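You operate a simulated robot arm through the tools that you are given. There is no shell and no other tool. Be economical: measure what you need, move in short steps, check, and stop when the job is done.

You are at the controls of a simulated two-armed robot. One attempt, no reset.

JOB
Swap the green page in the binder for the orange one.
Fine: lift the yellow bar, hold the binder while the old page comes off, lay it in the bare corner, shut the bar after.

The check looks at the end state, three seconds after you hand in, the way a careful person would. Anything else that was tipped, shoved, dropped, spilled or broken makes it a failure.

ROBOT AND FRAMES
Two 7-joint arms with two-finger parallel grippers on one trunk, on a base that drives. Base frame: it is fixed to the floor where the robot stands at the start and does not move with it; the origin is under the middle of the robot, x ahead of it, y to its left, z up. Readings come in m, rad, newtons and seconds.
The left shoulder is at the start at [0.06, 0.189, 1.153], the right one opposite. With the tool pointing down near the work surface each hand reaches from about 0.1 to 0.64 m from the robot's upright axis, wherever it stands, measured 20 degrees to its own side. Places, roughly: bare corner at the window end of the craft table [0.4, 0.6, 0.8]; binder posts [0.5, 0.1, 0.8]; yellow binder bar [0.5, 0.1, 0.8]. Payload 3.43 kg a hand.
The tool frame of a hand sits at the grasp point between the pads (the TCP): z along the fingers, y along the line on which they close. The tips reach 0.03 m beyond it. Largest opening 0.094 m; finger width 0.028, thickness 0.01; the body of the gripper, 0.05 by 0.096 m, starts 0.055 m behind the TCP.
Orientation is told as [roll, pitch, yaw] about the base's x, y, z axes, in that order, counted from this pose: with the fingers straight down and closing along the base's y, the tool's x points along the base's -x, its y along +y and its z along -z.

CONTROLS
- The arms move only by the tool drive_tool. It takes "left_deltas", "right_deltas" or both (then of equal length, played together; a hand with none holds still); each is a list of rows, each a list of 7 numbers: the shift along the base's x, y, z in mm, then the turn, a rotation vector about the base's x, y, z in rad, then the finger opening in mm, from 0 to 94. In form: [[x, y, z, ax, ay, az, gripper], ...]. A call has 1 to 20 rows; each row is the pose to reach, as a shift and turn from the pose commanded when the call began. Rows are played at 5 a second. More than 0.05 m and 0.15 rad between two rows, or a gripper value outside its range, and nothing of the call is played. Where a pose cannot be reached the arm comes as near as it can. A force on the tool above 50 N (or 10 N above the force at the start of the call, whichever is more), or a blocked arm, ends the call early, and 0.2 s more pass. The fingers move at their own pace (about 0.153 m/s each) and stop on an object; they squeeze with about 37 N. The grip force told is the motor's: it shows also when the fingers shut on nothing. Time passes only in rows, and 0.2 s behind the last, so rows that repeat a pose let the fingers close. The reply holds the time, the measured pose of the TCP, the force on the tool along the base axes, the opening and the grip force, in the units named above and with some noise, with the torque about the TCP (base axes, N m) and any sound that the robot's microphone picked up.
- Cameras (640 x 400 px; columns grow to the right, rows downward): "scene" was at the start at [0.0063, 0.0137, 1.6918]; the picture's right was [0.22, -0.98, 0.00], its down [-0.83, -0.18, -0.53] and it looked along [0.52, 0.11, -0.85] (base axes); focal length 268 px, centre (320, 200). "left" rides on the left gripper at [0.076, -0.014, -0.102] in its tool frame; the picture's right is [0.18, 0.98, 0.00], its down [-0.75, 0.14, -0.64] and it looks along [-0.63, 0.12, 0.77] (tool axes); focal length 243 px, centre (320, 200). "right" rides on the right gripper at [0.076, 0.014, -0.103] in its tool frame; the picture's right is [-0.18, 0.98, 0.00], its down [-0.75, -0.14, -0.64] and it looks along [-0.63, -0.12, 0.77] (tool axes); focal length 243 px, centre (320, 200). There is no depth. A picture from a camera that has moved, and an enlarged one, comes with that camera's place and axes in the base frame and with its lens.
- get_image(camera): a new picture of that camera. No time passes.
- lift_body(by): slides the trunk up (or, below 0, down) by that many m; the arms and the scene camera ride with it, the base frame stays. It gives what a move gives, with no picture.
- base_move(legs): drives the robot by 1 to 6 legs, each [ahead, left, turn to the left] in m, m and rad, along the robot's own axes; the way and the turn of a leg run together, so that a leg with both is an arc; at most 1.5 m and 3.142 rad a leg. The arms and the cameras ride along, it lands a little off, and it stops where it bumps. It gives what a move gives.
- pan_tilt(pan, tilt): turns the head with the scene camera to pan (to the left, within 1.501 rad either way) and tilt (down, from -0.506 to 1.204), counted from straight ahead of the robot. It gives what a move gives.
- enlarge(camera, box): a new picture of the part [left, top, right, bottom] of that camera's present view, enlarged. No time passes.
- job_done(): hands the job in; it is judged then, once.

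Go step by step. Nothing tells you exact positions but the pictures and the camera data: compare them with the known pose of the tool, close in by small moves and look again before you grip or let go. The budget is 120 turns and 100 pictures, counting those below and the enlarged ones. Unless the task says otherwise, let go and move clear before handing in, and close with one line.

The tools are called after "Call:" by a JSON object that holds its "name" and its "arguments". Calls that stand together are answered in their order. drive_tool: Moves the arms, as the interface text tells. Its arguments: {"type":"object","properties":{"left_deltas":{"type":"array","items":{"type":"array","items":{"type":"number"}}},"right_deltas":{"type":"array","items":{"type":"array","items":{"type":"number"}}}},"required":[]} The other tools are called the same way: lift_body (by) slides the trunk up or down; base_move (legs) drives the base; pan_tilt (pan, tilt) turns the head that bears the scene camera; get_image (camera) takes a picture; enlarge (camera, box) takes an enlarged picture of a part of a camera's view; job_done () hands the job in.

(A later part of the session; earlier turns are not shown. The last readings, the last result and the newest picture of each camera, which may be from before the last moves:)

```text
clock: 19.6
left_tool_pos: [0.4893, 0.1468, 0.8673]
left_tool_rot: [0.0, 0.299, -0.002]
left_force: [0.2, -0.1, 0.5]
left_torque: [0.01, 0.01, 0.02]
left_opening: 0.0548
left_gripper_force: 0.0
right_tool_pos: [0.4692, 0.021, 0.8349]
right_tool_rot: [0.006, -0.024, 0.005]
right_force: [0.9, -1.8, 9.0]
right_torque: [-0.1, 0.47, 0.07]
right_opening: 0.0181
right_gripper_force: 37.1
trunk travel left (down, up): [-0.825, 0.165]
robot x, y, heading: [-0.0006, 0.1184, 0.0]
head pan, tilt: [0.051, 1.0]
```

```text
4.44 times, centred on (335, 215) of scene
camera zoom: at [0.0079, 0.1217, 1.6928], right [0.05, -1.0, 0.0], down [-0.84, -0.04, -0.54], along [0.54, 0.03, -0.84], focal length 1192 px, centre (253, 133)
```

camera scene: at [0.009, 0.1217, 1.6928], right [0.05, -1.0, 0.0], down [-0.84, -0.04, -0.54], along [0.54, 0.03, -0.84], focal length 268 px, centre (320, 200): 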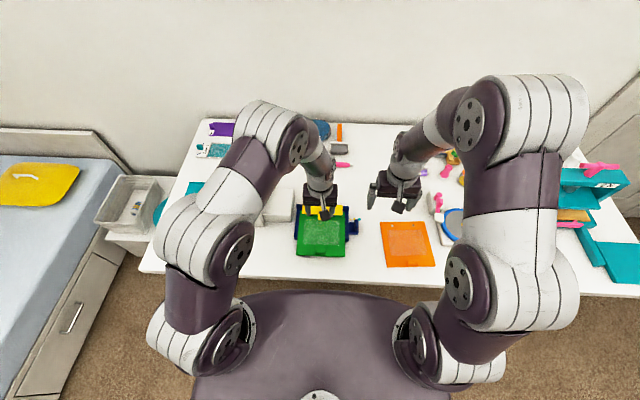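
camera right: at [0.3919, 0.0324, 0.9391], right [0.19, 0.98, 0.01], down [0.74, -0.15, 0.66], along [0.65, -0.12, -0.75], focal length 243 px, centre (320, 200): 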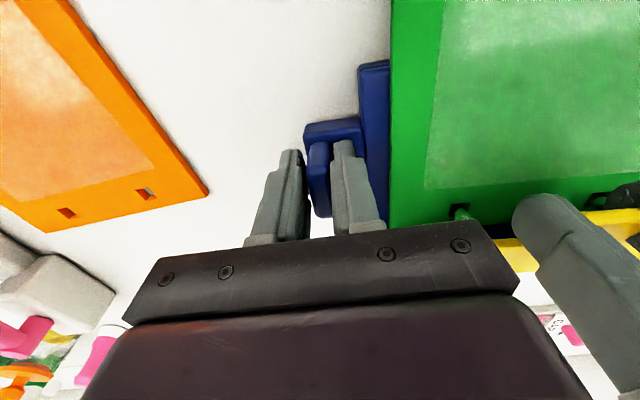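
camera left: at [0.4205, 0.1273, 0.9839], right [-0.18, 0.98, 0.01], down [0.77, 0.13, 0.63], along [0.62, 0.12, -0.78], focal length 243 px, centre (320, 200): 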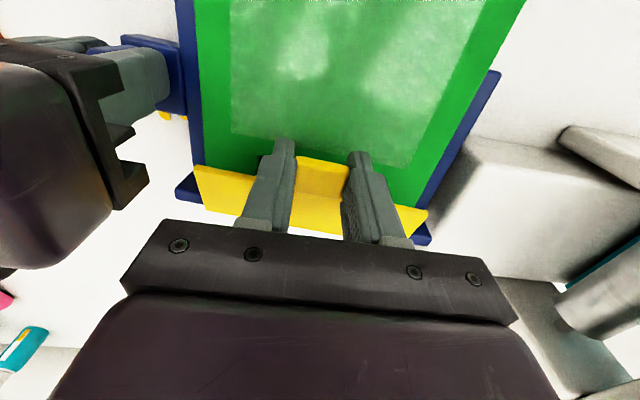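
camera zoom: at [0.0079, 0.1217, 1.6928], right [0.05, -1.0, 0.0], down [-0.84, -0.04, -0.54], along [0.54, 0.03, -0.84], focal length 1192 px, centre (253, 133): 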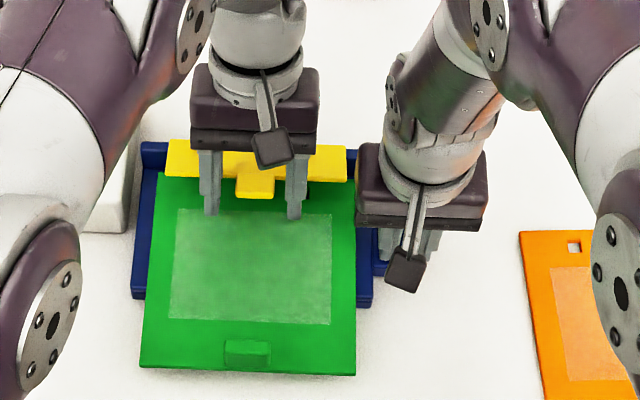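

The bar falls shut by itself, so it must be carried past vertical. I'll re-grip with the hand tilted the other way (pitch −0.6) to have a larger turn available; first retreat and re-orient above.

Call:
{"name": "drive_tool", "arguments": {"left_deltas": [[-5, -2, 20, 0, -0.1, 0, 55], [-10, -2, 35, 0, -0.25, 0, 55], [-15, -2, 45, 0, -0.4, 0, 55], [-20, -2, 45, 0, -0.55, 0, 55], [-20, -2, 45, 0, -0.7, 0, 55], [-20, -2, 45, 0, -0.85, 0, 55], [-20, -2, 45, 0, -0.9, 0, 55], [-15, -2, 20, 0, -0.9, 0, 55]]}}

Call:
{"name": "get_image", "arguments": {"camera": "left"}}

Call:
{"name": "enlarge", "arguments": {"camera": "scene", "box": [270, 170, 400, 260]}}

```text
clock: 21.4
left_tool_pos: [0.4745, 0.1444, 0.8873]
left_tool_rot: [0.001, -0.604, -0.003]
left_force: [-0.1, -0.8, 0.7]
left_torque: [0.0, -0.04, 0.02]
left_opening: 0.0548
left_gripper_force: 0.1
right_tool_pos: [0.467, 0.0215, 0.8331]
right_tool_rot: [0.006, -0.022, 0.003]
right_force: [-2.4, 0.3, 8.1]
right_torque: [-0.11, -0.52, 0.21]
right_opening: 0.018
right_gripper_force: 36.7
trunk travel left (down, up): [-0.825, 0.165]
robot x, y, heading: [-0.0013, 0.1214, 0.001]
head pan, tilt: [0.051, 1.0]
```

```text
60 pictures are left
camera left: at [0.3534, 0.1309, 0.9286], right [-0.15, 0.98, -0.1], down [0.26, 0.14, 0.96], along [0.95, 0.12, -0.27], focal length 243 px, centre (320, 200)
```

left: 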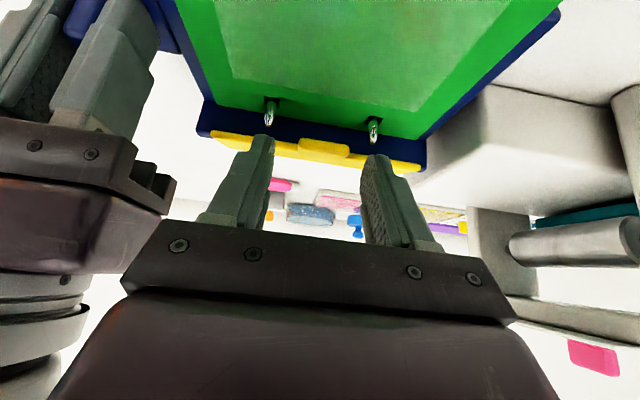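

```text
4.44 times, centred on (335, 215) of scene
camera zoom: at [0.007, 0.1221, 1.6929], right [0.05, -1.0, 0.0], down [-0.84, -0.04, -0.54], along [0.54, 0.03, -0.84], focal length 1192 px, centre (253, 133)
```

zoom: 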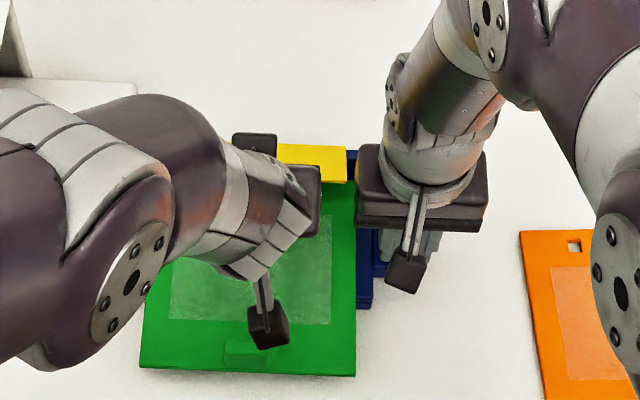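

Call:
{"name": "enlarge", "arguments": {"camera": "left", "box": [190, 70, 450, 230]}}

```text
2.46 times, centred on (320, 150) of left
camera zoom: at [0.3534, 0.1309, 0.9286], right [-0.15, 0.98, -0.1], down [0.26, 0.14, 0.96], along [0.95, 0.12, -0.27], focal length 597 px, centre (320, 323)
```

zoom: 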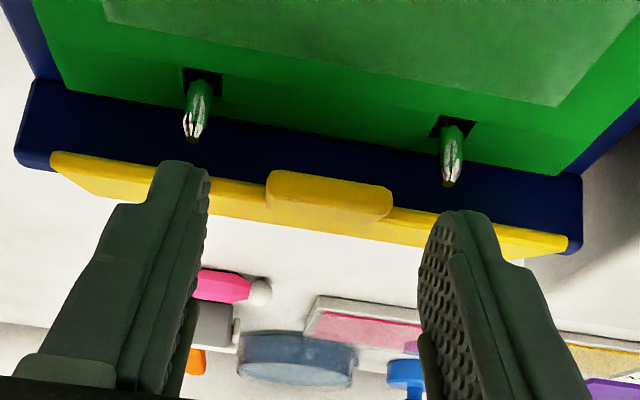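

Now clear: the bar hinges on the blue back wall and there's ~25–30 mm of space under the tab. I'll close the fingers, come from the near side and hook under the tab, between the posts.

Call:
{"name": "drive_tool", "arguments": {"left_deltas": [[-25, 1, 0, 0, 0, 0, 20], [-45, 1, 0, 0, 0, 0, 0], [-45, 1, -20, 0, 0, 0, 0], [-45, 1, -34, 0, 0, 0, 0], [-25, 1, -34, 0, 0, 0, 0], [-15, 1, -34, 0, 0, 0, 0]]}}

Call:
{"name": "enlarge", "arguments": {"camera": "left", "box": [190, 70, 450, 230]}}

```text
clock: 22.8
left_tool_pos: [0.4594, 0.146, 0.8522]
left_tool_rot: [-0.001, -0.603, -0.003]
left_force: [0.2, 0.4, -0.3]
left_torque: [0.02, 0.0, 0.0]
left_opening: 0.0001
left_gripper_force: 32.9
right_tool_pos: [0.4671, 0.0211, 0.8335]
right_tool_rot: [0.005, -0.023, 0.003]
right_force: [-3.7, 0.0, 7.1]
right_torque: [-0.15, 0.77, 0.08]
right_opening: 0.0184
right_gripper_force: 37.0
trunk travel left (down, up): [-0.825, 0.165]
robot x, y, heading: [0.0, 0.1205, 0.001]
head pan, tilt: [0.051, 1.0]
```

```text
2.46 times, centred on (320, 150) of left
camera zoom: at [0.3386, 0.132, 0.8943], right [-0.15, 0.98, -0.1], down [0.26, 0.14, 0.96], along [0.95, 0.12, -0.27], focal length 597 px, centre (320, 323)
```

zoom: 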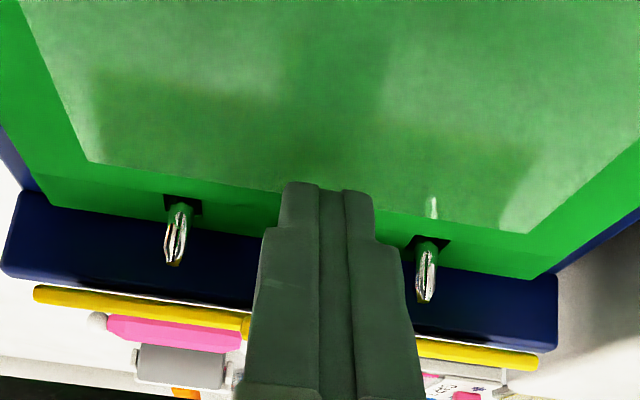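

Call:
{"name": "drive_tool", "arguments": {"left_deltas": [[8, 0, 0, 0, 0, 0, 0], [15, 0, 0, 0, 0, 0, 0], [16, 0, 8, 0, 0, 0, 0], [18, 0, 16, 0, 0, 0, 0], [21, 0, 24, 0, 0, 0, 0], [25, 0, 32, 0, 0, 0, 0]]}}

Call:
{"name": "get_image", "arguments": {"camera": "left"}}

Call:
{"name": "enlarge", "arguments": {"camera": "scene", "box": [270, 170, 400, 260]}}

```text
clock: 24.2
left_tool_pos: [0.4865, 0.1464, 0.8844]
left_tool_rot: [0.002, -0.603, -0.002]
left_force: [-0.1, 0.3, -0.3]
left_torque: [0.02, -0.01, -0.03]
left_opening: 0.0
left_gripper_force: 33.2
right_tool_pos: [0.4693, 0.0214, 0.8348]
right_tool_rot: [0.005, -0.026, 0.004]
right_force: [4.3, 0.3, 8.4]
right_torque: [-0.04, -1.09, -0.2]
right_opening: 0.0179
right_gripper_force: 37.5
trunk travel left (down, up): [-0.825, 0.165]
robot x, y, heading: [-0.0025, 0.1208, 0.002]
head pan, tilt: [0.051, 1.0]
```

```text
56 pictures are left
camera left: at [0.3643, 0.1321, 0.9265], right [-0.15, 0.98, -0.1], down [0.26, 0.14, 0.96], along [0.95, 0.12, -0.28], focal length 243 px, centre (320, 200)
```

left: 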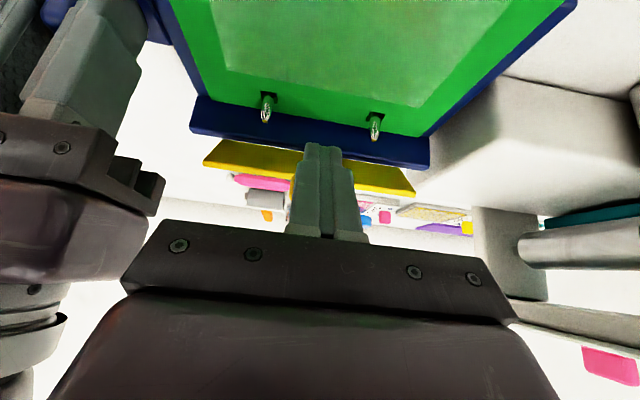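

```text
4.44 times, centred on (335, 215) of scene
camera zoom: at [0.0083, 0.1219, 1.6928], right [0.05, -1.0, 0.0], down [-0.84, -0.04, -0.54], along [0.54, 0.03, -0.84], focal length 1192 px, centre (253, 133)
```

zoom: 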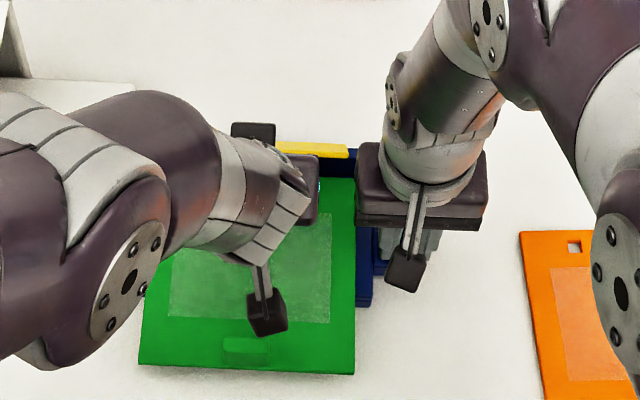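

Works: the bar is rising with no strain. Continue up and over past vertical.

Call:
{"name": "drive_tool", "arguments": {"left_deltas": [[3, 0, 8, 0, 0, 0, 0], [6, 0, 16, 0, 0, 0, 0], [12, 0, 24, 0, 0, 0, 0], [20, 0, 30, 0, 0, 0, 0], [28, 0, 34, 0, 0, 0, 0], [37, 0, 36, 0, 0, 0, 0], [46, 0, 37, 0, 0, 0, 0]]}}

Call:
{"name": "get_image", "arguments": {"camera": "left"}}

Call:
{"name": "enlarge", "arguments": {"camera": "scene", "box": [270, 170, 400, 260]}}

```text
clock: 25.8
left_tool_pos: [0.53, 0.1452, 0.9219]
left_tool_rot: [0.001, -0.603, -0.004]
left_force: [0.4, 0.1, 0.3]
left_torque: [0.03, 0.01, -0.04]
left_opening: 0.0
left_gripper_force: 33.1
right_tool_pos: [0.4691, 0.0207, 0.8353]
right_tool_rot: [0.006, -0.022, 0.002]
right_force: [5.6, 0.1, 13.4]
right_torque: [-0.01, -0.2, -0.16]
right_opening: 0.0182
right_gripper_force: 36.7
trunk travel left (down, up): [-0.825, 0.165]
robot x, y, heading: [0.0005, 0.1179, -0.003]
head pan, tilt: [0.051, 1.0]
```

```text
54 pictures are left
camera left: at [0.4101, 0.132, 0.9636], right [-0.15, 0.98, -0.1], down [0.26, 0.14, 0.96], along [0.95, 0.12, -0.28], focal length 243 px, centre (320, 200)
```

left: 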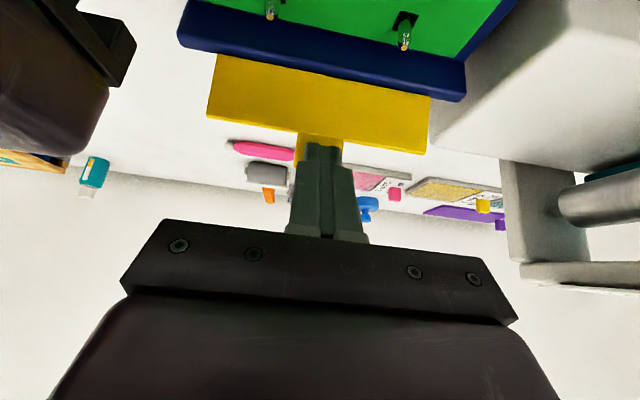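

```text
4.44 times, centred on (335, 215) of scene
camera zoom: at [0.008, 0.122, 1.6928], right [0.05, -1.0, 0.0], down [-0.84, -0.04, -0.54], along [0.54, 0.03, -0.84], focal length 1192 px, centre (253, 133)
```

zoom: 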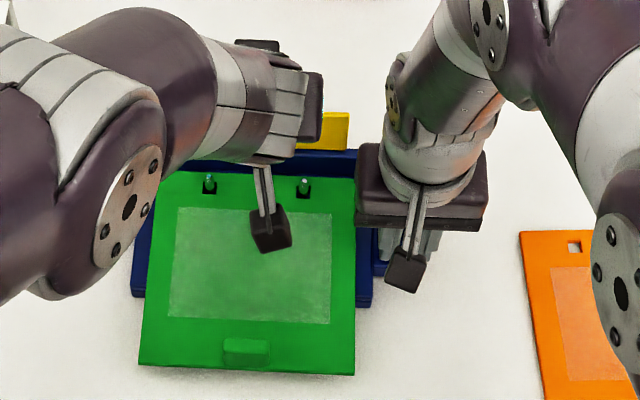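

Call:
{"name": "drive_tool", "arguments": {"left_deltas": [[8, 0, -2, 0, 0, 0, 0], [16, 0, -6, 0, 0, 0, 0], [24, 0, -10, 0, 0, 0, 0], [32, 0, -14, 0, 0, 0, 0]]}}

Call:
{"name": "get_image", "arguments": {"camera": "left"}}

```text
clock: 26.7
left_tool_pos: [0.5581, 0.1429, 0.9183]
left_tool_rot: [-0.007, -0.616, -0.002]
left_force: [-5.2, 4.0, 19.2]
left_torque: [0.04, -0.37, 0.0]
left_opening: 0.0001
left_gripper_force: 33.2
right_tool_pos: [0.4719, 0.0233, 0.8417]
right_tool_rot: [0.007, -0.043, 0.007]
right_force: [-7.0, -1.8, 27.7]
right_torque: [-0.22, -0.82, -0.21]
right_opening: 0.0182
right_gripper_force: 37.1
trunk travel left (down, up): [-0.825, 0.165]
robot x, y, heading: [0.0001, 0.1189, 0.001]
head pan, tilt: [0.051, 1.0]
stopped in row 4 (left hand): the force on the tool passed its limit (the readings are from after the stop); the commanded pose is now the measured one
```

```text
52 pictures are left
camera left: at [0.4361, 0.13, 0.9583], right [-0.14, 0.98, -0.11], down [0.24, 0.14, 0.96], along [0.96, 0.11, -0.26], focal length 243 px, centre (320, 200)
```

left: 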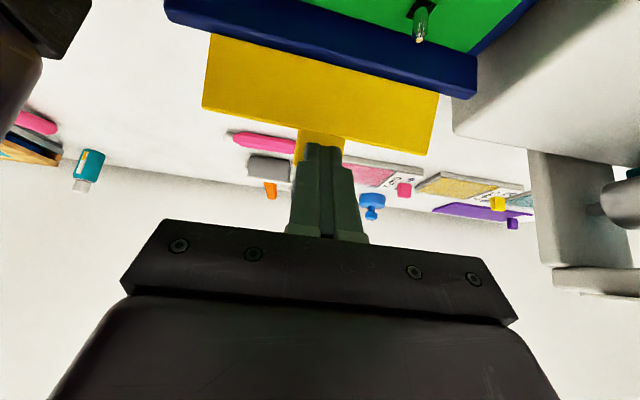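

The bar seems to be at its open stop. I back off slowly to see if it stays, and set the handle back down.

Call:
{"name": "drive_tool", "arguments": {"left_deltas": [[-5, 0, 2, 0, 0, 0, 0], [-12, 0, 3, 0, 0, 0, 0], [-20, 0, 3, 0, 0, 0, 0], [-40, 0, 3, 0, 0, 0, 0], [-60, 0, 3, 0, 0, 0, 0]], "right_deltas": [[-1, 0, -3, 0, 0, 0, 8], [-2, 0, -6, 0, 0, 0, 8], [-2, 0, -7, 0, 0, 0, 8], [-2, 0, -7, 0, 0, 0, 8], [-2, 0, -7, 0, 0, 0, 8]]}}

Call:
{"name": "get_image", "arguments": {"camera": "left"}}

```text
clock: 27.5
left_tool_pos: [0.5331, 0.1439, 0.9149]
left_tool_rot: [-0.005, -0.606, -0.005]
left_force: [0.6, -0.1, 0.3]
left_torque: [-0.02, 0.04, -0.02]
left_opening: 0.0
left_gripper_force: 33.6
right_tool_pos: [0.4722, 0.0243, 0.8332]
right_tool_rot: [0.008, -0.042, 0.006]
right_force: [-7.8, -0.5, 34.1]
right_torque: [0.52, 0.84, 0.03]
right_opening: 0.0182
right_gripper_force: 36.9
trunk travel left (down, up): [-0.825, 0.165]
robot x, y, heading: [-0.0016, 0.1206, 0.001]
head pan, tilt: [0.051, 1.0]
stopped in row 4 (right hand): the force on the tool passed its limit (the readings are from after the stop); the commanded pose is now the measured one
```

```text
51 pictures are left
camera left: at [0.4135, 0.1303, 0.9567], right [-0.14, 0.98, -0.11], down [0.26, 0.14, 0.96], along [0.96, 0.11, -0.27], focal length 243 px, centre (320, 200)
```

left: 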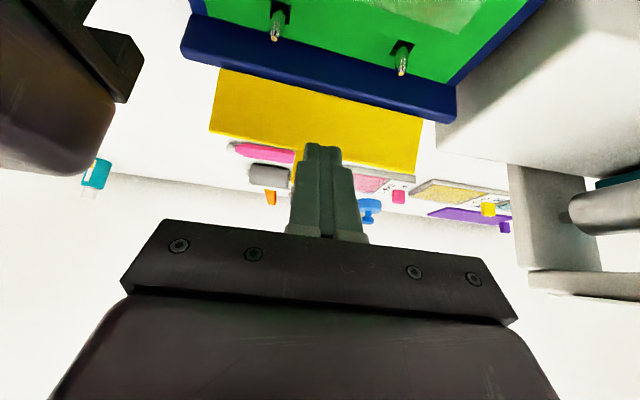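

Call:
{"name": "drive_tool", "arguments": {"left_deltas": [[-30, 0, 10, 0, 0, 0, 0], [-60, 0, 20, 0, 0.1, 0, 20], [-100, 0, 30, 0, 0.25, 0, 40], [-130, 0, 30, 0, 0.4, 0, 55], [-150, 0, 30, 0, 0.5, 0, 55], [-160, 0, 30, 0, 0.6, 0, 55]], "right_deltas": [[0, 0, 1, 0, 0, 0, 8], [0, 0, 2, 0, 0, 0, 8], [0, 0, 2, 0, 0, 0, 8], [0, 0, 2, 0, 0, 0, 8], [0, 0, 2, 0, 0, 0, 8], [0, 0, 2, 0, 0, 0, 8]]}}

Call:
{"name": "get_image", "arguments": {"camera": "left"}}

Call:
{"name": "enlarge", "arguments": {"camera": "scene", "box": [270, 170, 400, 260]}}

```text
clock: 28.9
left_tool_pos: [0.3754, 0.1426, 0.9462]
left_tool_rot: [-0.01, -0.001, -0.005]
left_force: [-0.3, -0.9, -0.9]
left_torque: [-0.01, 0.03, 0.02]
left_opening: 0.0548
left_gripper_force: 0.1
right_tool_pos: [0.4722, 0.0238, 0.834]
right_tool_rot: [0.008, -0.039, 0.003]
right_force: [-0.5, 1.1, 13.3]
right_torque: [0.04, -0.38, -0.2]
right_opening: 0.0181
right_gripper_force: 36.7
trunk travel left (down, up): [-0.825, 0.165]
robot x, y, heading: [-0.002, 0.118, -0.002]
head pan, tilt: [0.051, 1.0]
```

```text
50 pictures are left
camera left: at [0.2993, 0.1298, 1.0472], right [-0.18, 0.98, -0.01], down [0.75, 0.14, 0.64], along [0.63, 0.11, -0.77], focal length 243 px, centre (320, 200)
```

left: 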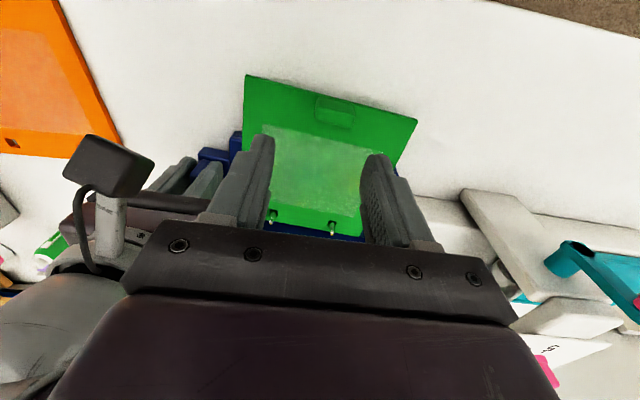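

```text
4.44 times, centred on (335, 215) of scene
camera zoom: at [0.0068, 0.1222, 1.6928], right [0.05, -1.0, 0.0], down [-0.84, -0.04, -0.54], along [0.54, 0.03, -0.84], focal length 1192 px, centre (253, 133)
```

zoom: 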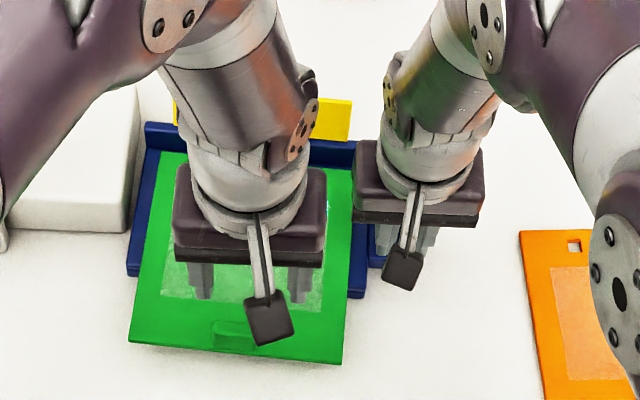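

The bar stays open. The green tab is at about (0.381, 0.157); I lower the left hand over it.

Call:
{"name": "drive_tool", "arguments": {"left_deltas": [[5, 14, -30, 0, 0, 0, 60], [5, 14, -60, 0, 0, 0, 60], [5, 14, -85, 0, 0, 0, 60]]}}

Call:
{"name": "enlarge", "arguments": {"camera": "left", "box": [190, 50, 450, 250]}}

```text
clock: 29.7
left_tool_pos: [0.3813, 0.1578, 0.8602]
left_tool_rot: [-0.006, -0.003, -0.006]
left_force: [-0.7, -0.1, -0.5]
left_torque: [-0.01, 0.0, 0.01]
left_opening: 0.0601
left_gripper_force: 0.0
right_tool_pos: [0.4726, 0.0223, 0.8341]
right_tool_rot: [0.01, -0.038, 0.005]
right_force: [1.0, 0.2, 13.9]
right_torque: [0.02, -0.08, -0.25]
right_opening: 0.0179
right_gripper_force: 36.8
trunk travel left (down, up): [-0.825, 0.165]
robot x, y, heading: [-0.001, 0.1149, -0.001]
head pan, tilt: [0.051, 1.0]
```

```text
2.00 times, centred on (320, 150) of left
camera zoom: at [0.305, 0.1443, 0.962], right [-0.18, 0.98, -0.01], down [0.75, 0.14, 0.64], along [0.63, 0.11, -0.77], focal length 485 px, centre (320, 300)
```

zoom: 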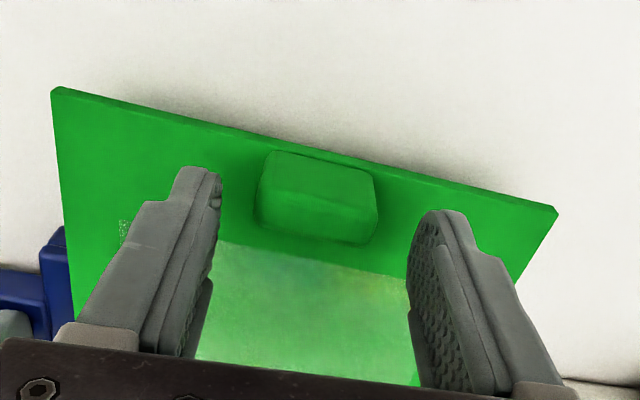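

Call:
{"name": "drive_tool", "arguments": {"left_deltas": [[-1, -1.5, -8, 0, 0, -0.06, 60], [-1, -1.5, -17, 0, 0, -0.06, 60], [-1, -1.5, -17, 0, 0, -0.06, 40], [-1, -1.5, -17, 0, 0, -0.06, 25], [-1, -1.5, -17, 0, 0, -0.06, 20]]}}

Call:
{"name": "enlarge", "arguments": {"camera": "left", "box": [190, 50, 450, 250]}}

```text
clock: 30.9
left_tool_pos: [0.3812, 0.1549, 0.8428]
left_tool_rot: [-0.008, -0.004, -0.066]
left_force: [1.4, -0.6, 0.4]
left_torque: [-0.03, -0.05, -0.04]
left_opening: 0.0393
left_gripper_force: 37.0
right_tool_pos: [0.4713, 0.0232, 0.834]
right_tool_rot: [0.009, -0.038, 0.004]
right_force: [0.7, 0.7, 15.9]
right_torque: [0.12, 0.22, -0.22]
right_opening: 0.0179
right_gripper_force: 37.2
trunk travel left (down, up): [-0.825, 0.165]
robot x, y, heading: [0.0017, 0.1174, 0.004]
head pan, tilt: [0.051, 1.0]
```

```text
2.00 times, centred on (320, 150) of left
camera zoom: at [0.3035, 0.1474, 0.9453], right [-0.12, 0.99, -0.01], down [0.76, 0.1, 0.64], along [0.64, 0.07, -0.76], focal length 485 px, centre (320, 300)
```

zoom: 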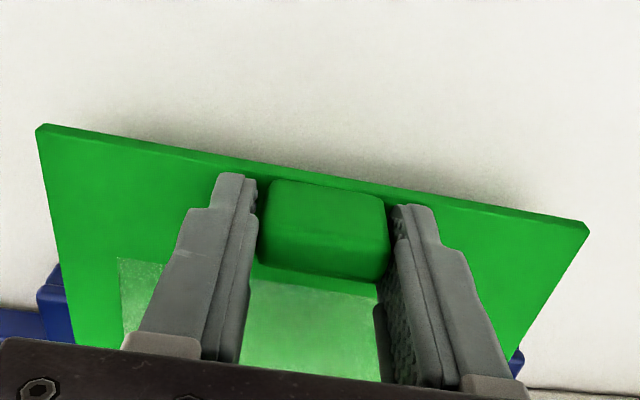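

Green tab is gripped. I lift it slowly while the right hand holds the binder.

Call:
{"name": "drive_tool", "arguments": {"left_deltas": [[0, 0, 4, 0, 0, 0, 20], [0, 0, 9, 0, 0, 0, 20], [0, 0, 14, 0, 0, 0, 20], [0, 0, 20, 0, 0, 0, 20], [0, 0, 27, 0, 0, 0, 20]]}}

Call:
{"name": "get_image", "arguments": {"camera": "left"}}

Call:
{"name": "enlarge", "arguments": {"camera": "scene", "box": [270, 170, 400, 260]}}

```text
clock: 32.1
left_tool_pos: [0.3799, 0.1564, 0.8701]
left_tool_rot: [-0.006, -0.005, -0.064]
left_force: [0.7, -0.6, -1.1]
left_torque: [-0.02, 0.08, 0.03]
left_opening: 0.0394
left_gripper_force: 37.2
right_tool_pos: [0.4721, 0.0235, 0.834]
right_tool_rot: [0.009, -0.038, 0.006]
right_force: [1.2, 0.8, 15.2]
right_torque: [0.15, 0.25, -0.24]
right_opening: 0.0181
right_gripper_force: 37.0
trunk travel left (down, up): [-0.825, 0.165]
robot x, y, heading: [-0.0028, 0.1181, 0.006]
head pan, tilt: [0.051, 1.0]
```

```text
46 pictures are left
camera left: at [0.3029, 0.1476, 0.9723], right [-0.12, 0.99, -0.01], down [0.76, 0.1, 0.64], along [0.64, 0.07, -0.77], focal length 243 px, centre (320, 200)
```

left: 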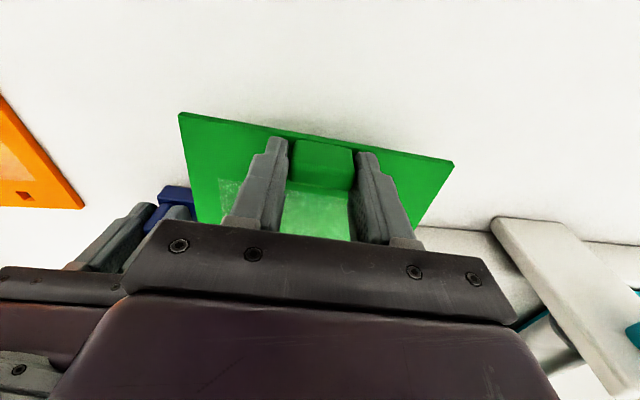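

```text
4.44 times, centred on (335, 215) of scene
camera zoom: at [0.007, 0.1221, 1.6928], right [0.05, -1.0, 0.0], down [-0.84, -0.04, -0.54], along [0.54, 0.03, -0.84], focal length 1192 px, centre (253, 133)
```

zoom: 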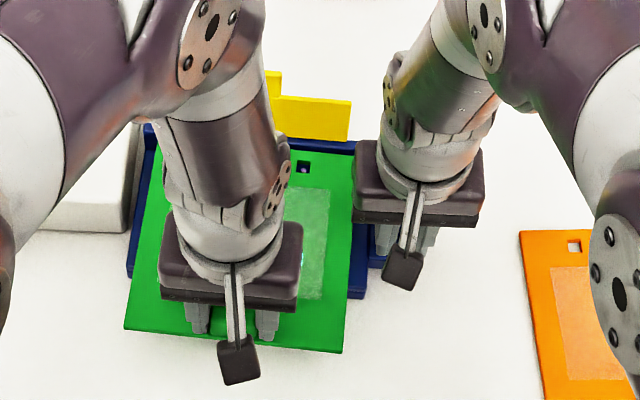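

The page came off the posts cleanly. I carry it up, over the machine and above the bare corner.

Call:
{"name": "drive_tool", "arguments": {"left_deltas": [[0, 0, 20, 0, 0, 0, 20], [-10, 0, 50, 0, 0, 0, 20], [-25, 0, 90, 0, 0, 0, 20], [-45, 0, 135, 0, 0, 0.02, 20], [-50, 0, 180, 0, 0, 0.03, 20], [-50, 10, 215, 0, 0, 0.06, 20], [-50, 50, 225, 0, 0, 0.06, 20], [-50, 95, 225, 0, 0, 0.06, 20], [-50, 140, 225, 0, 0, 0.06, 20], [-50, 185, 225, 0, 0, 0.06, 20], [-50, 230, 225, 0, 0, 0.06, 20], [-50, 275, 225, 0, 0, 0.06, 20], [-50, 320, 225, 0, 0, 0.06, 20], [-50, 360, 225, 0, 0, 0.06, 20], [-50, 400, 225, 0, 0, 0.06, 20], [-50, 430, 225, 0, 0, 0.06, 20], [-50, 447, 225, 0, 0, 0.06, 20]]}}

Call:
{"name": "pan_tilt", "arguments": {"pan": 0.75, "tilt": 1.05}}

Call:
{"name": "get_image", "arguments": {"camera": "scene"}}

Call:
{"name": "get_image", "arguments": {"camera": "left"}}

```text
clock: 35.7
left_tool_pos: [0.3302, 0.6039, 1.0936]
left_tool_rot: [-0.009, -0.004, -0.005]
left_force: [-0.1, 0.8, -0.9]
left_torque: [0.01, 0.06, -0.01]
left_opening: 0.0349
left_gripper_force: 36.6
right_tool_pos: [0.4731, 0.0234, 0.8338]
right_tool_rot: [0.008, -0.038, 0.006]
right_force: [0.9, 0.2, 16.0]
right_torque: [0.12, 0.21, -0.22]
right_opening: 0.018
right_gripper_force: 37.1
trunk travel left (down, up): [-0.825, 0.165]
robot x, y, heading: [0.0024, 0.1208, 0.004]
head pan, tilt: [0.051, 1.0]
```

```text
clock: 36.8
left_tool_pos: [0.3298, 0.6015, 1.0935]
left_tool_rot: [-0.008, -0.004, -0.005]
left_force: [-0.7, -1.2, -1.0]
left_torque: [0.01, 0.06, -0.02]
left_opening: 0.0349
left_gripper_force: 36.8
right_tool_pos: [0.4728, 0.0247, 0.8341]
right_tool_rot: [0.008, -0.038, 0.005]
right_force: [0.9, 0.3, 15.0]
right_torque: [0.14, 0.2, -0.19]
right_opening: 0.0181
right_gripper_force: 36.9
trunk travel left (down, up): [-0.825, 0.165]
robot x, y, heading: [0.0003, 0.1198, -0.002]
head pan, tilt: [0.75, 1.051]
```

```text
44 pictures are left
camera scene: at [-0.014, 0.164, 1.6893], right [0.68, -0.73, 0.0], down [-0.64, -0.59, -0.5], along [0.36, 0.34, -0.87], focal length 268 px, centre (320, 200)
```

scene: 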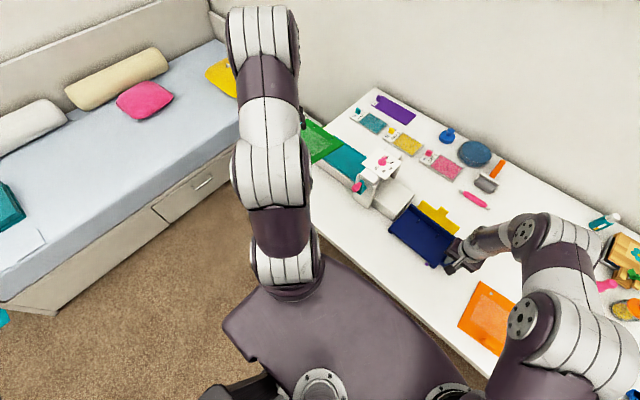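

```text
43 pictures are left
camera left: at [0.2539, 0.5898, 1.1964], right [-0.18, 0.98, -0.01], down [0.75, 0.14, 0.64], along [0.63, 0.11, -0.77], focal length 243 px, centre (320, 200)
```

left: 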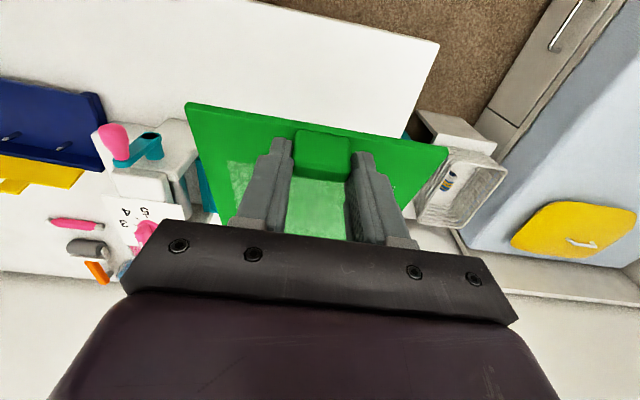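

The corner beneath is clear. I lower the page.

Call:
{"name": "drive_tool", "arguments": {"left_deltas": [[0, 0, -40, 0, 0, 0, 20], [0, 0, -80, 0, 0, 0, 20], [0, 0, -120, 0, 0, 0, 20], [0, 0, -160, 0, 0, 0, 20], [0, 0, -200, 0, 0, 0, 20], [0, 0, -235, 0, 0, 0, 20]]}}

Call:
{"name": "get_image", "arguments": {"camera": "left"}}

Call:
{"name": "enlarge", "arguments": {"camera": "scene", "box": [270, 80, 430, 200]}}

```text
clock: 38.2
left_tool_pos: [0.3284, 0.6018, 0.8596]
left_tool_rot: [-0.01, -0.003, -0.006]
left_force: [-16.7, 2.5, 1.9]
left_torque: [0.12, 0.04, 0.04]
left_opening: 0.0351
left_gripper_force: 37.0
right_tool_pos: [0.471, 0.025, 0.8349]
right_tool_rot: [0.008, -0.04, 0.004]
right_force: [-0.1, 1.9, 3.7]
right_torque: [-0.08, 0.42, -0.06]
right_opening: 0.0181
right_gripper_force: 37.2
trunk travel left (down, up): [-0.825, 0.165]
robot x, y, heading: [-0.0013, 0.1199, 0.004]
head pan, tilt: [0.75, 1.051]
```

```text
42 pictures are left
camera left: at [0.2517, 0.5887, 0.9611], right [-0.18, 0.98, -0.01], down [0.75, 0.14, 0.64], along [0.63, 0.11, -0.77], focal length 243 px, centre (320, 200)
```

left: 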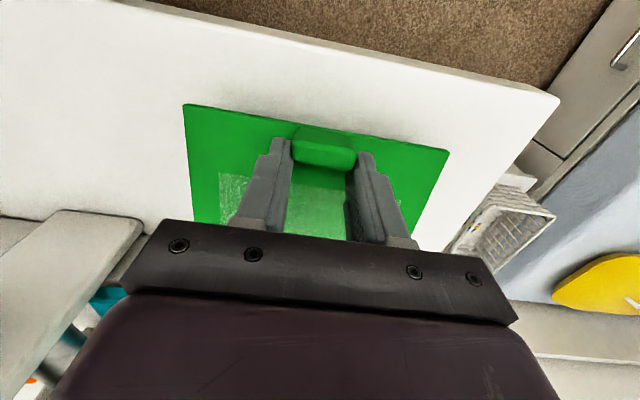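

```text
3.33 times, centred on (350, 140) of scene
camera zoom: at [-0.0166, 0.1645, 1.6893], right [0.68, -0.73, 0.0], down [-0.63, -0.59, -0.5], along [0.37, 0.34, -0.87], focal length 894 px, centre (220, 400)
```

zoom: 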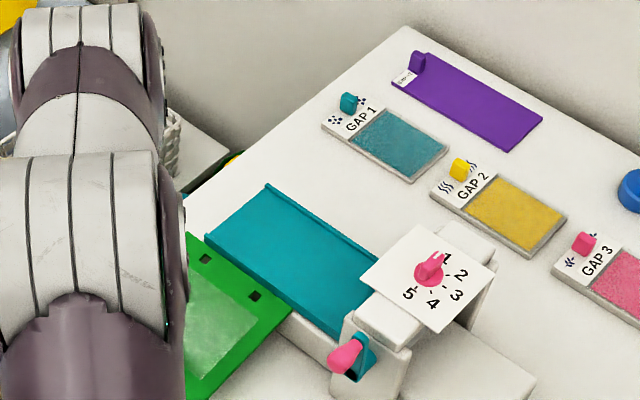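

Something touches the page's far edge (the machine's rail). I raise a little, shift back 16 mm and left 15 mm.

Call:
{"name": "drive_tool", "arguments": {"left_deltas": [[0, 0, 12, 0, 0, 0, 20], [-6, 6, 25, 0, 0, 0, 20], [-16, 15, 25, 0, 0, 0, 20], [-16, 15, 10, 0, 0, 0, 20], [-16, 15, 0, 0, 0, 0, 20]]}}

Call:
{"name": "enlarge", "arguments": {"camera": "scene", "box": [270, 110, 390, 200]}}

Call:
{"name": "get_image", "arguments": {"camera": "left"}}

```text
clock: 39.4
left_tool_pos: [0.3136, 0.6181, 0.8594]
left_tool_rot: [-0.008, -0.005, -0.006]
left_force: [-1.4, -0.6, -0.3]
left_torque: [0.04, 0.05, 0.0]
left_opening: 0.0351
left_gripper_force: 37.2
right_tool_pos: [0.473, 0.0227, 0.8339]
right_tool_rot: [0.008, -0.039, 0.004]
right_force: [-1.3, -2.2, 12.2]
right_torque: [-0.07, 0.64, 0.08]
right_opening: 0.0178
right_gripper_force: 37.0
trunk travel left (down, up): [-0.825, 0.165]
robot x, y, heading: [-0.0017, 0.1186, -0.002]
head pan, tilt: [0.75, 1.051]
```

```text
4.44 times, centred on (330, 155) of scene
camera zoom: at [-0.014, 0.1637, 1.6894], right [0.68, -0.73, 0.0], down [-0.63, -0.59, -0.5], along [0.36, 0.34, -0.87], focal length 1192 px, centre (276, 400)
```

zoom: 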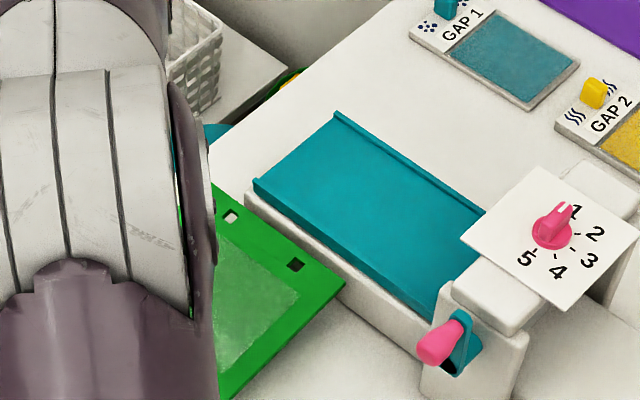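

```text
39 pictures are left
camera left: at [0.2382, 0.6045, 0.9622], right [-0.18, 0.98, -0.01], down [0.75, 0.14, 0.64], along [0.64, 0.11, -0.76], focal length 243 px, centre (320, 200)
```

left: 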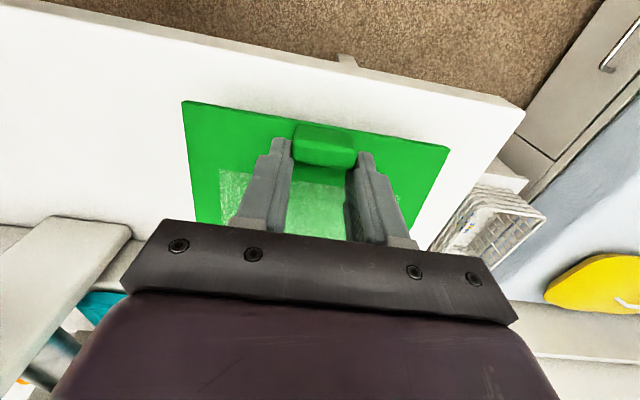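

Clear now, about 2 cm margin at both the rail and the table edge. Lower until contact.

Call:
{"name": "drive_tool", "arguments": {"left_deltas": [[0, 0, -8, 0, 0, 0, 20], [0, 0, -16, 0, 0, 0, 20], [0, 0, -22, 0, 0, 0, 20], [0, 0, -27, 0, 0, 0, 20], [0, 0, -31, 0, 0, 0, 20]]}}

Call:
{"name": "enlarge", "arguments": {"camera": "left", "box": [160, 60, 480, 260]}}

```text
clock: 40.6
left_tool_pos: [0.3157, 0.6168, 0.8281]
left_tool_rot: [-0.007, -0.003, -0.004]
left_force: [-0.2, 0.5, -1.0]
left_torque: [-0.01, 0.05, -0.03]
left_opening: 0.035
left_gripper_force: 37.0
right_tool_pos: [0.4727, 0.0235, 0.8341]
right_tool_rot: [0.009, -0.041, 0.002]
right_force: [0.6, -2.8, 15.4]
right_torque: [-0.02, 0.18, -0.1]
right_opening: 0.0179
right_gripper_force: 37.2
trunk travel left (down, up): [-0.825, 0.165]
robot x, y, heading: [0.0004, 0.1168, 0.002]
head pan, tilt: [0.75, 1.051]
```

```text
2.00 times, centred on (320, 160) of left
camera zoom: at [0.2378, 0.6047, 0.9309], right [-0.18, 0.98, -0.01], down [0.75, 0.14, 0.64], along [0.63, 0.11, -0.77], focal length 485 px, centre (320, 280)
```

zoom: 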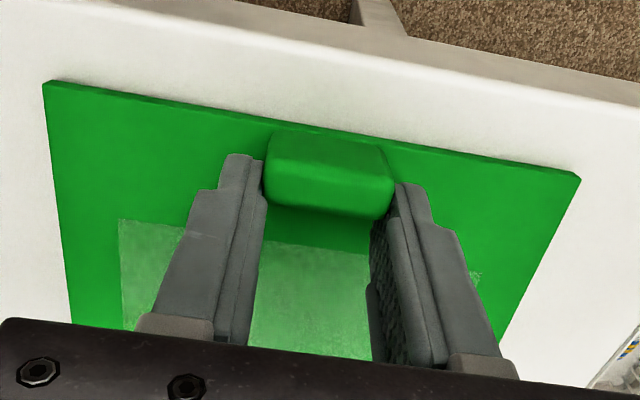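

Call:
{"name": "drive_tool", "arguments": {"left_deltas": [[0, 0, -3, 0, 0, 0, 20], [0, 0, -6, 0, 0, 0, 20], [0, 0, -9, 0, 0, 0, 20]]}}

```text
clock: 41.4
left_tool_pos: [0.3145, 0.6173, 0.8222]
left_tool_rot: [-0.002, -0.009, -0.008]
left_force: [4.4, 3.7, 34.0]
left_torque: [-0.18, 0.46, -0.07]
left_opening: 0.0353
left_gripper_force: 36.0
right_tool_pos: [0.4708, 0.0211, 0.8349]
right_tool_rot: [0.01, -0.038, 0.004]
right_force: [-2.5, -1.2, 6.2]
right_torque: [-0.17, -0.46, 0.0]
right_opening: 0.018
right_gripper_force: 36.9
trunk travel left (down, up): [-0.825, 0.165]
robot x, y, heading: [-0.0006, 0.1219, 0.001]
head pan, tilt: [0.75, 1.051]
```

The page rests on the table. I release it and lift away straight up.

Call:
{"name": "drive_tool", "arguments": {"left_deltas": [[0, 0, 3, 0, 0, 0, 34], [0, 0, 4, 0, 0, 0, 50], [0, 0, 6, 0, 0, 0, 60], [0, 0, 40, 0, 0, 0, 60], [0, 0, 85, 0, 0, 0, 60], [0, 0, 130, 0, 0, 0, 60], [0, 0, 180, 0, 0, 0, 60], [0, 0, 230, 0, 0, 0, 60], [0, 0, 270, 0, 0, 0, 60]]}}

Call:
{"name": "get_image", "arguments": {"camera": "left"}}

Call:
{"name": "get_image", "arguments": {"camera": "scene"}}

```text
clock: 43.4
left_tool_pos: [0.3125, 0.6169, 1.0897]
left_tool_rot: [-0.009, -0.004, -0.005]
left_force: [-0.1, -0.3, 0.0]
left_torque: [-0.02, -0.04, 0.01]
left_opening: 0.0599
left_gripper_force: 0.0
right_tool_pos: [0.4732, 0.0237, 0.8342]
right_tool_rot: [0.012, -0.04, 0.006]
right_force: [0.1, -3.3, 16.9]
right_torque: [-0.03, 0.01, -0.12]
right_opening: 0.0178
right_gripper_force: 37.3
trunk travel left (down, up): [-0.825, 0.165]
robot x, y, heading: [0.001, 0.1169, 0.003]
head pan, tilt: [0.75, 1.051]
```

```text
37 pictures are left
camera left: at [0.2365, 0.6041, 1.1922], right [-0.18, 0.98, -0.01], down [0.75, 0.14, 0.64], along [0.63, 0.11, -0.77], focal length 243 px, centre (320, 200)
```

left: 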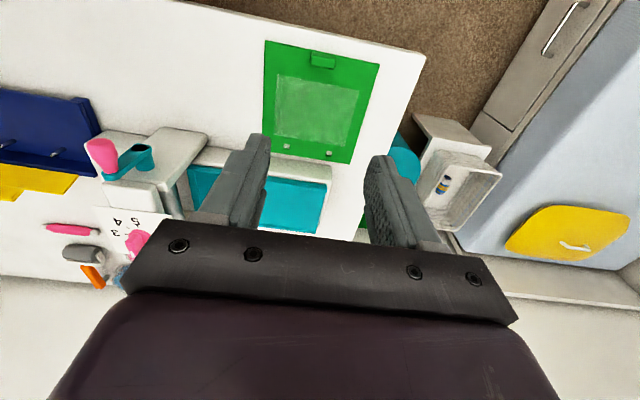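

```text
36 pictures are left
camera scene: at [-0.0147, 0.163, 1.6893], right [0.68, -0.73, 0.0], down [-0.63, -0.59, -0.5], along [0.36, 0.34, -0.87], focal length 268 px, centre (320, 200)
```

scene: 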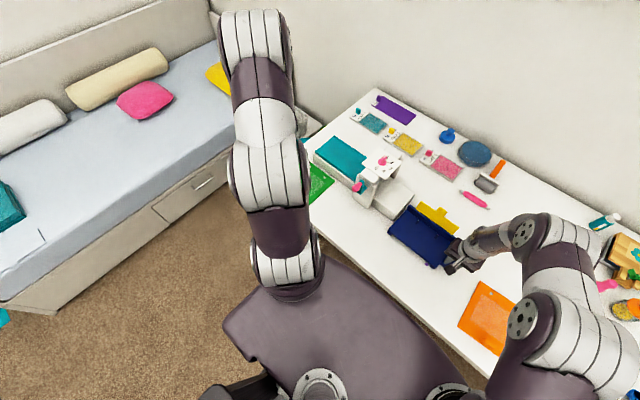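

Green page lies flat in the corner. Now the right hand releases the handle and rises; then I view the binder and orange page.

Call:
{"name": "drive_tool", "arguments": {"right_deltas": [[0, 0, 1, 0, 0, 0, 24], [0, 0, 3, 0, 0, 0, 28], [0, 0, 20, 0, 0.02, 0, 28], [0, 0, 55, 0, 0.04, 0, 40], [-20, -30, 100, 0, 0.04, 0, 60], [-50, -80, 130, 0, 0.04, 0, 60], [-90, -130, 130, 0, 0.04, 0, 60], [-125, -175, 130, 0, 0.04, 0, 60], [-130, -201, 130, 0, 0.04, 0, 60]]}}

Call:
{"name": "pan_tilt", "arguments": {"pan": -0.05, "tilt": 1.05}}

Call:
{"name": "enlarge", "arguments": {"camera": "scene", "box": [240, 150, 400, 250]}}

Call:
{"name": "get_image", "arguments": {"camera": "right"}}

```text
refused: row 5 steps farther than a row can; nothing moved
```

```text
clock: 44.5
left_tool_pos: [0.3131, 0.6184, 1.0881]
left_tool_rot: [-0.007, -0.003, -0.006]
left_force: [-0.2, 0.7, 0.0]
left_torque: [0.02, 0.0, -0.06]
left_opening: 0.0599
left_gripper_force: 0.1
right_tool_pos: [0.4713, 0.0234, 0.8335]
right_tool_rot: [0.008, -0.041, 0.005]
right_force: [-0.1, -3.4, 17.5]
right_torque: [0.0, 0.0, -0.08]
right_opening: 0.0181
right_gripper_force: 36.5
trunk travel left (down, up): [-0.825, 0.165]
robot x, y, heading: [0.0001, 0.1194, 0.003]
head pan, tilt: [-0.051, 1.051]
```

```text
4.00 times, centred on (320, 200) of scene
camera zoom: at [0.0032, 0.1149, 1.6894], right [-0.05, -1.0, 0.0], down [-0.87, 0.04, -0.5], along [0.5, -0.03, -0.87], focal length 1072 px, centre (320, 200)
```

zoom: 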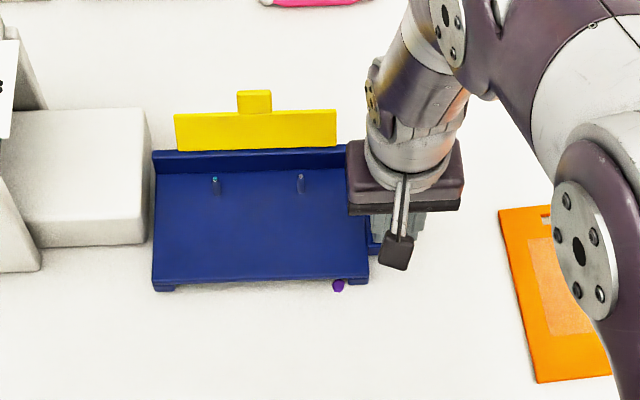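

```text
34 pictures are left
camera right: at [0.3922, 0.0354, 0.9335], right [0.18, 0.98, 0.02], down [0.73, -0.14, 0.67], along [0.66, -0.11, -0.74], focal length 243 px, centre (320, 200)
```

right: 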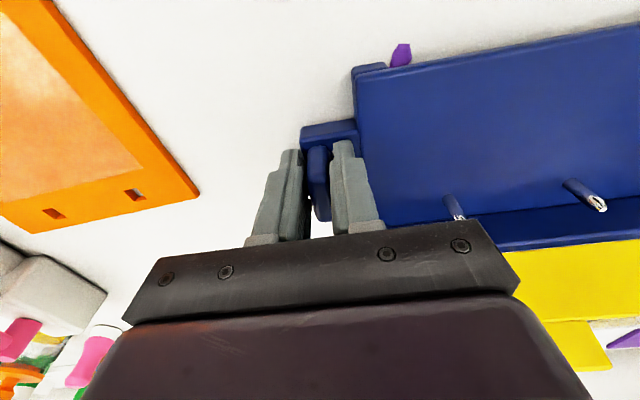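

Call:
{"name": "drive_tool", "arguments": {"right_deltas": [[0, 0, 1, 0, 0, 0, 24], [0, 0, 3, 0, 0, 0, 28], [0, 0, 25, 0, 0.02, 0, 28], [0, 0, 65, 0, 0.04, 0, 40], [0, -20, 105, 0, 0.04, 0, 60], [-30, -55, 115, 0, 0.04, 0, 60], [-60, -90, 115, 0, 0.04, 0, 60], [-90, -125, 115, 0, 0.04, 0, 60], [-115, -165, 115, 0, 0.04, 0, 60], [-130, -200, 115, 0, 0.04, 0, 60]]}}

Call:
{"name": "get_image", "arguments": {"camera": "right"}}

Call:
{"name": "get_image", "arguments": {"camera": "scene"}}

```text
clock: 46.7
left_tool_pos: [0.3143, 0.6176, 1.0901]
left_tool_rot: [-0.005, -0.004, -0.007]
left_force: [-0.9, -1.1, -0.6]
left_torque: [0.01, -0.02, -0.02]
left_opening: 0.0599
left_gripper_force: 0.0
right_tool_pos: [0.3434, -0.1767, 0.9488]
right_tool_rot: [0.01, 0.002, 0.004]
right_force: [0.3, -1.0, 0.3]
right_torque: [0.01, -0.04, 0.02]
right_opening: 0.0602
right_gripper_force: 0.1
trunk travel left (down, up): [-0.825, 0.165]
robot x, y, heading: [-0.003, 0.1212, -0.005]
head pan, tilt: [-0.051, 1.051]
```

```text
33 pictures are left
camera right: at [0.2672, -0.1654, 1.0507], right [0.18, 0.98, 0.01], down [0.76, -0.14, 0.64], along [0.63, -0.11, -0.77], focal length 243 px, centre (320, 200)
```

right: 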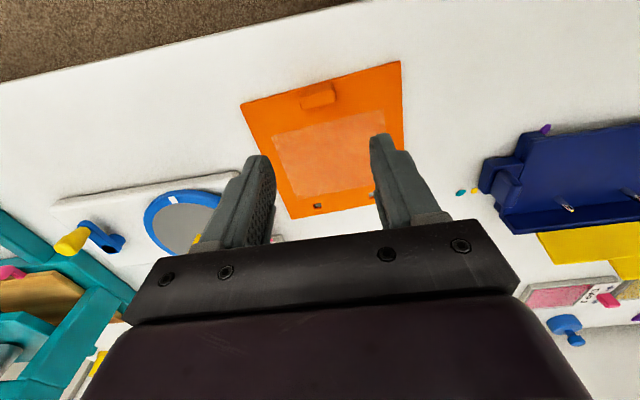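

```text
32 pictures are left
camera scene: at [0.0049, 0.1135, 1.6893], right [-0.05, -1.0, 0.0], down [-0.87, 0.04, -0.5], along [0.5, -0.02, -0.87], focal length 268 px, centre (320, 200)
```

scene: 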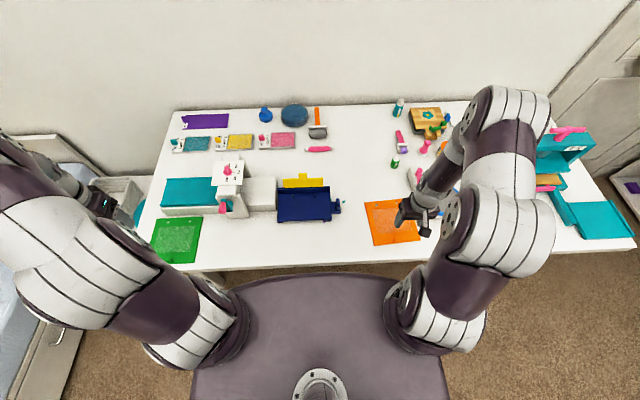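

Orange tab at about (0.337, −0.178). Lower the right hand above it with a slight yaw to match.

Call:
{"name": "drive_tool", "arguments": {"right_deltas": [[-3, -1, -35, 0, 0, 0.04, 60], [-6, -1, -70, 0, 0, 0.075, 60], [-6, -1, -110, 0, 0, 0.075, 60]]}}

Call:
{"name": "enlarge", "arguments": {"camera": "right", "box": [190, 50, 450, 250]}}

```text
clock: 47.5
left_tool_pos: [0.3144, 0.6181, 1.0882]
left_tool_rot: [-0.008, 0.0, -0.006]
left_force: [0.8, 1.7, -0.3]
left_torque: [-0.01, 0.03, 0.0]
left_opening: 0.0602
left_gripper_force: 0.1
right_tool_pos: [0.338, -0.1778, 0.838]
right_tool_rot: [0.01, 0.004, 0.078]
right_force: [0.3, -0.2, 0.6]
right_torque: [-0.01, -0.01, 0.0]
right_opening: 0.0599
right_gripper_force: 0.1
trunk travel left (down, up): [-0.825, 0.165]
robot x, y, heading: [0.0013, 0.1218, -0.0]
head pan, tilt: [-0.051, 1.051]
```

```text
2.00 times, centred on (320, 150) of right
camera zoom: at [0.2609, -0.172, 0.9404], right [0.11, 0.99, 0.01], down [0.76, -0.09, 0.64], along [0.64, -0.06, -0.77], focal length 485 px, centre (320, 300)
```

zoom: 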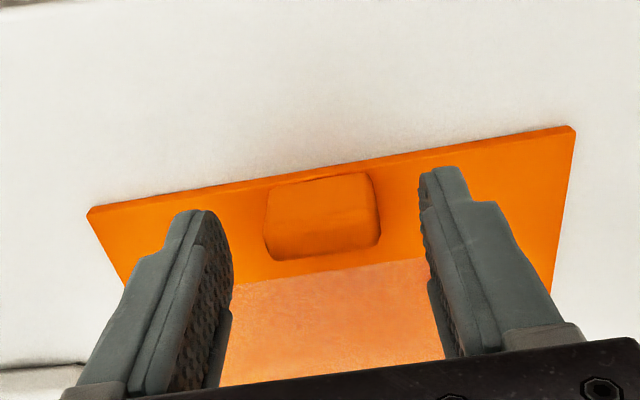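

Call:
{"name": "drive_tool", "arguments": {"right_deltas": [[3, -1, -8, 0, 0, 0, 60], [3, -1, -14, 0, 0, 0, 60], [3, -1, -19, 0, 0, 0, 60], [3, -1, -19, 0, 0, 0, 60]]}}

```text
clock: 48.5
left_tool_pos: [0.3139, 0.6189, 1.0885]
left_tool_rot: [-0.007, -0.003, -0.005]
left_force: [1.6, -0.8, -0.1]
left_torque: [0.02, -0.02, 0.01]
left_opening: 0.0599
left_gripper_force: 0.0
right_tool_pos: [0.3397, -0.1789, 0.8189]
right_tool_rot: [0.009, 0.004, 0.081]
right_force: [0.5, 0.0, 0.0]
right_torque: [0.01, -0.05, -0.02]
right_opening: 0.0602
right_gripper_force: 0.0
trunk travel left (down, up): [-0.825, 0.165]
robot x, y, heading: [-0.0019, 0.1223, -0.004]
head pan, tilt: [-0.051, 1.051]
```

No contact yet; I close on the tab and check.

Call:
{"name": "drive_tool", "arguments": {"right_deltas": [[0, 0, 0, 0, 0, 0, 45], [0, 0, 0, 0, 0, 0, 30], [0, 0, 0, 0, 0, 0, 20], [0, 0, 0, 0, 0, 0, 20]]}}

Call:
{"name": "enlarge", "arguments": {"camera": "right", "box": [190, 50, 450, 250]}}

```text
clock: 49.5
left_tool_pos: [0.3133, 0.6184, 1.0889]
left_tool_rot: [-0.007, -0.004, -0.006]
left_force: [-0.5, -0.7, -0.3]
left_torque: [-0.01, 0.02, -0.02]
left_opening: 0.0601
left_gripper_force: 0.0
right_tool_pos: [0.3409, -0.1774, 0.8204]
right_tool_rot: [0.008, 0.003, 0.08]
right_force: [-0.4, -0.1, 0.8]
right_torque: [-0.17, 0.06, -0.06]
right_opening: 0.0356
right_gripper_force: 37.5
trunk travel left (down, up): [-0.825, 0.165]
robot x, y, heading: [-0.0036, 0.1174, -0.002]
head pan, tilt: [-0.051, 1.051]
```

```text
2.00 times, centred on (320, 150) of right
camera zoom: at [0.2634, -0.1724, 0.9218], right [0.11, 0.99, 0.01], down [0.76, -0.09, 0.64], along [0.64, -0.06, -0.77], focal length 485 px, centre (320, 300)
```

zoom: 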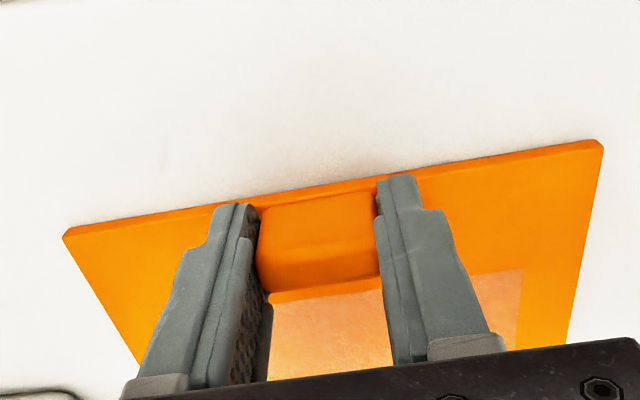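

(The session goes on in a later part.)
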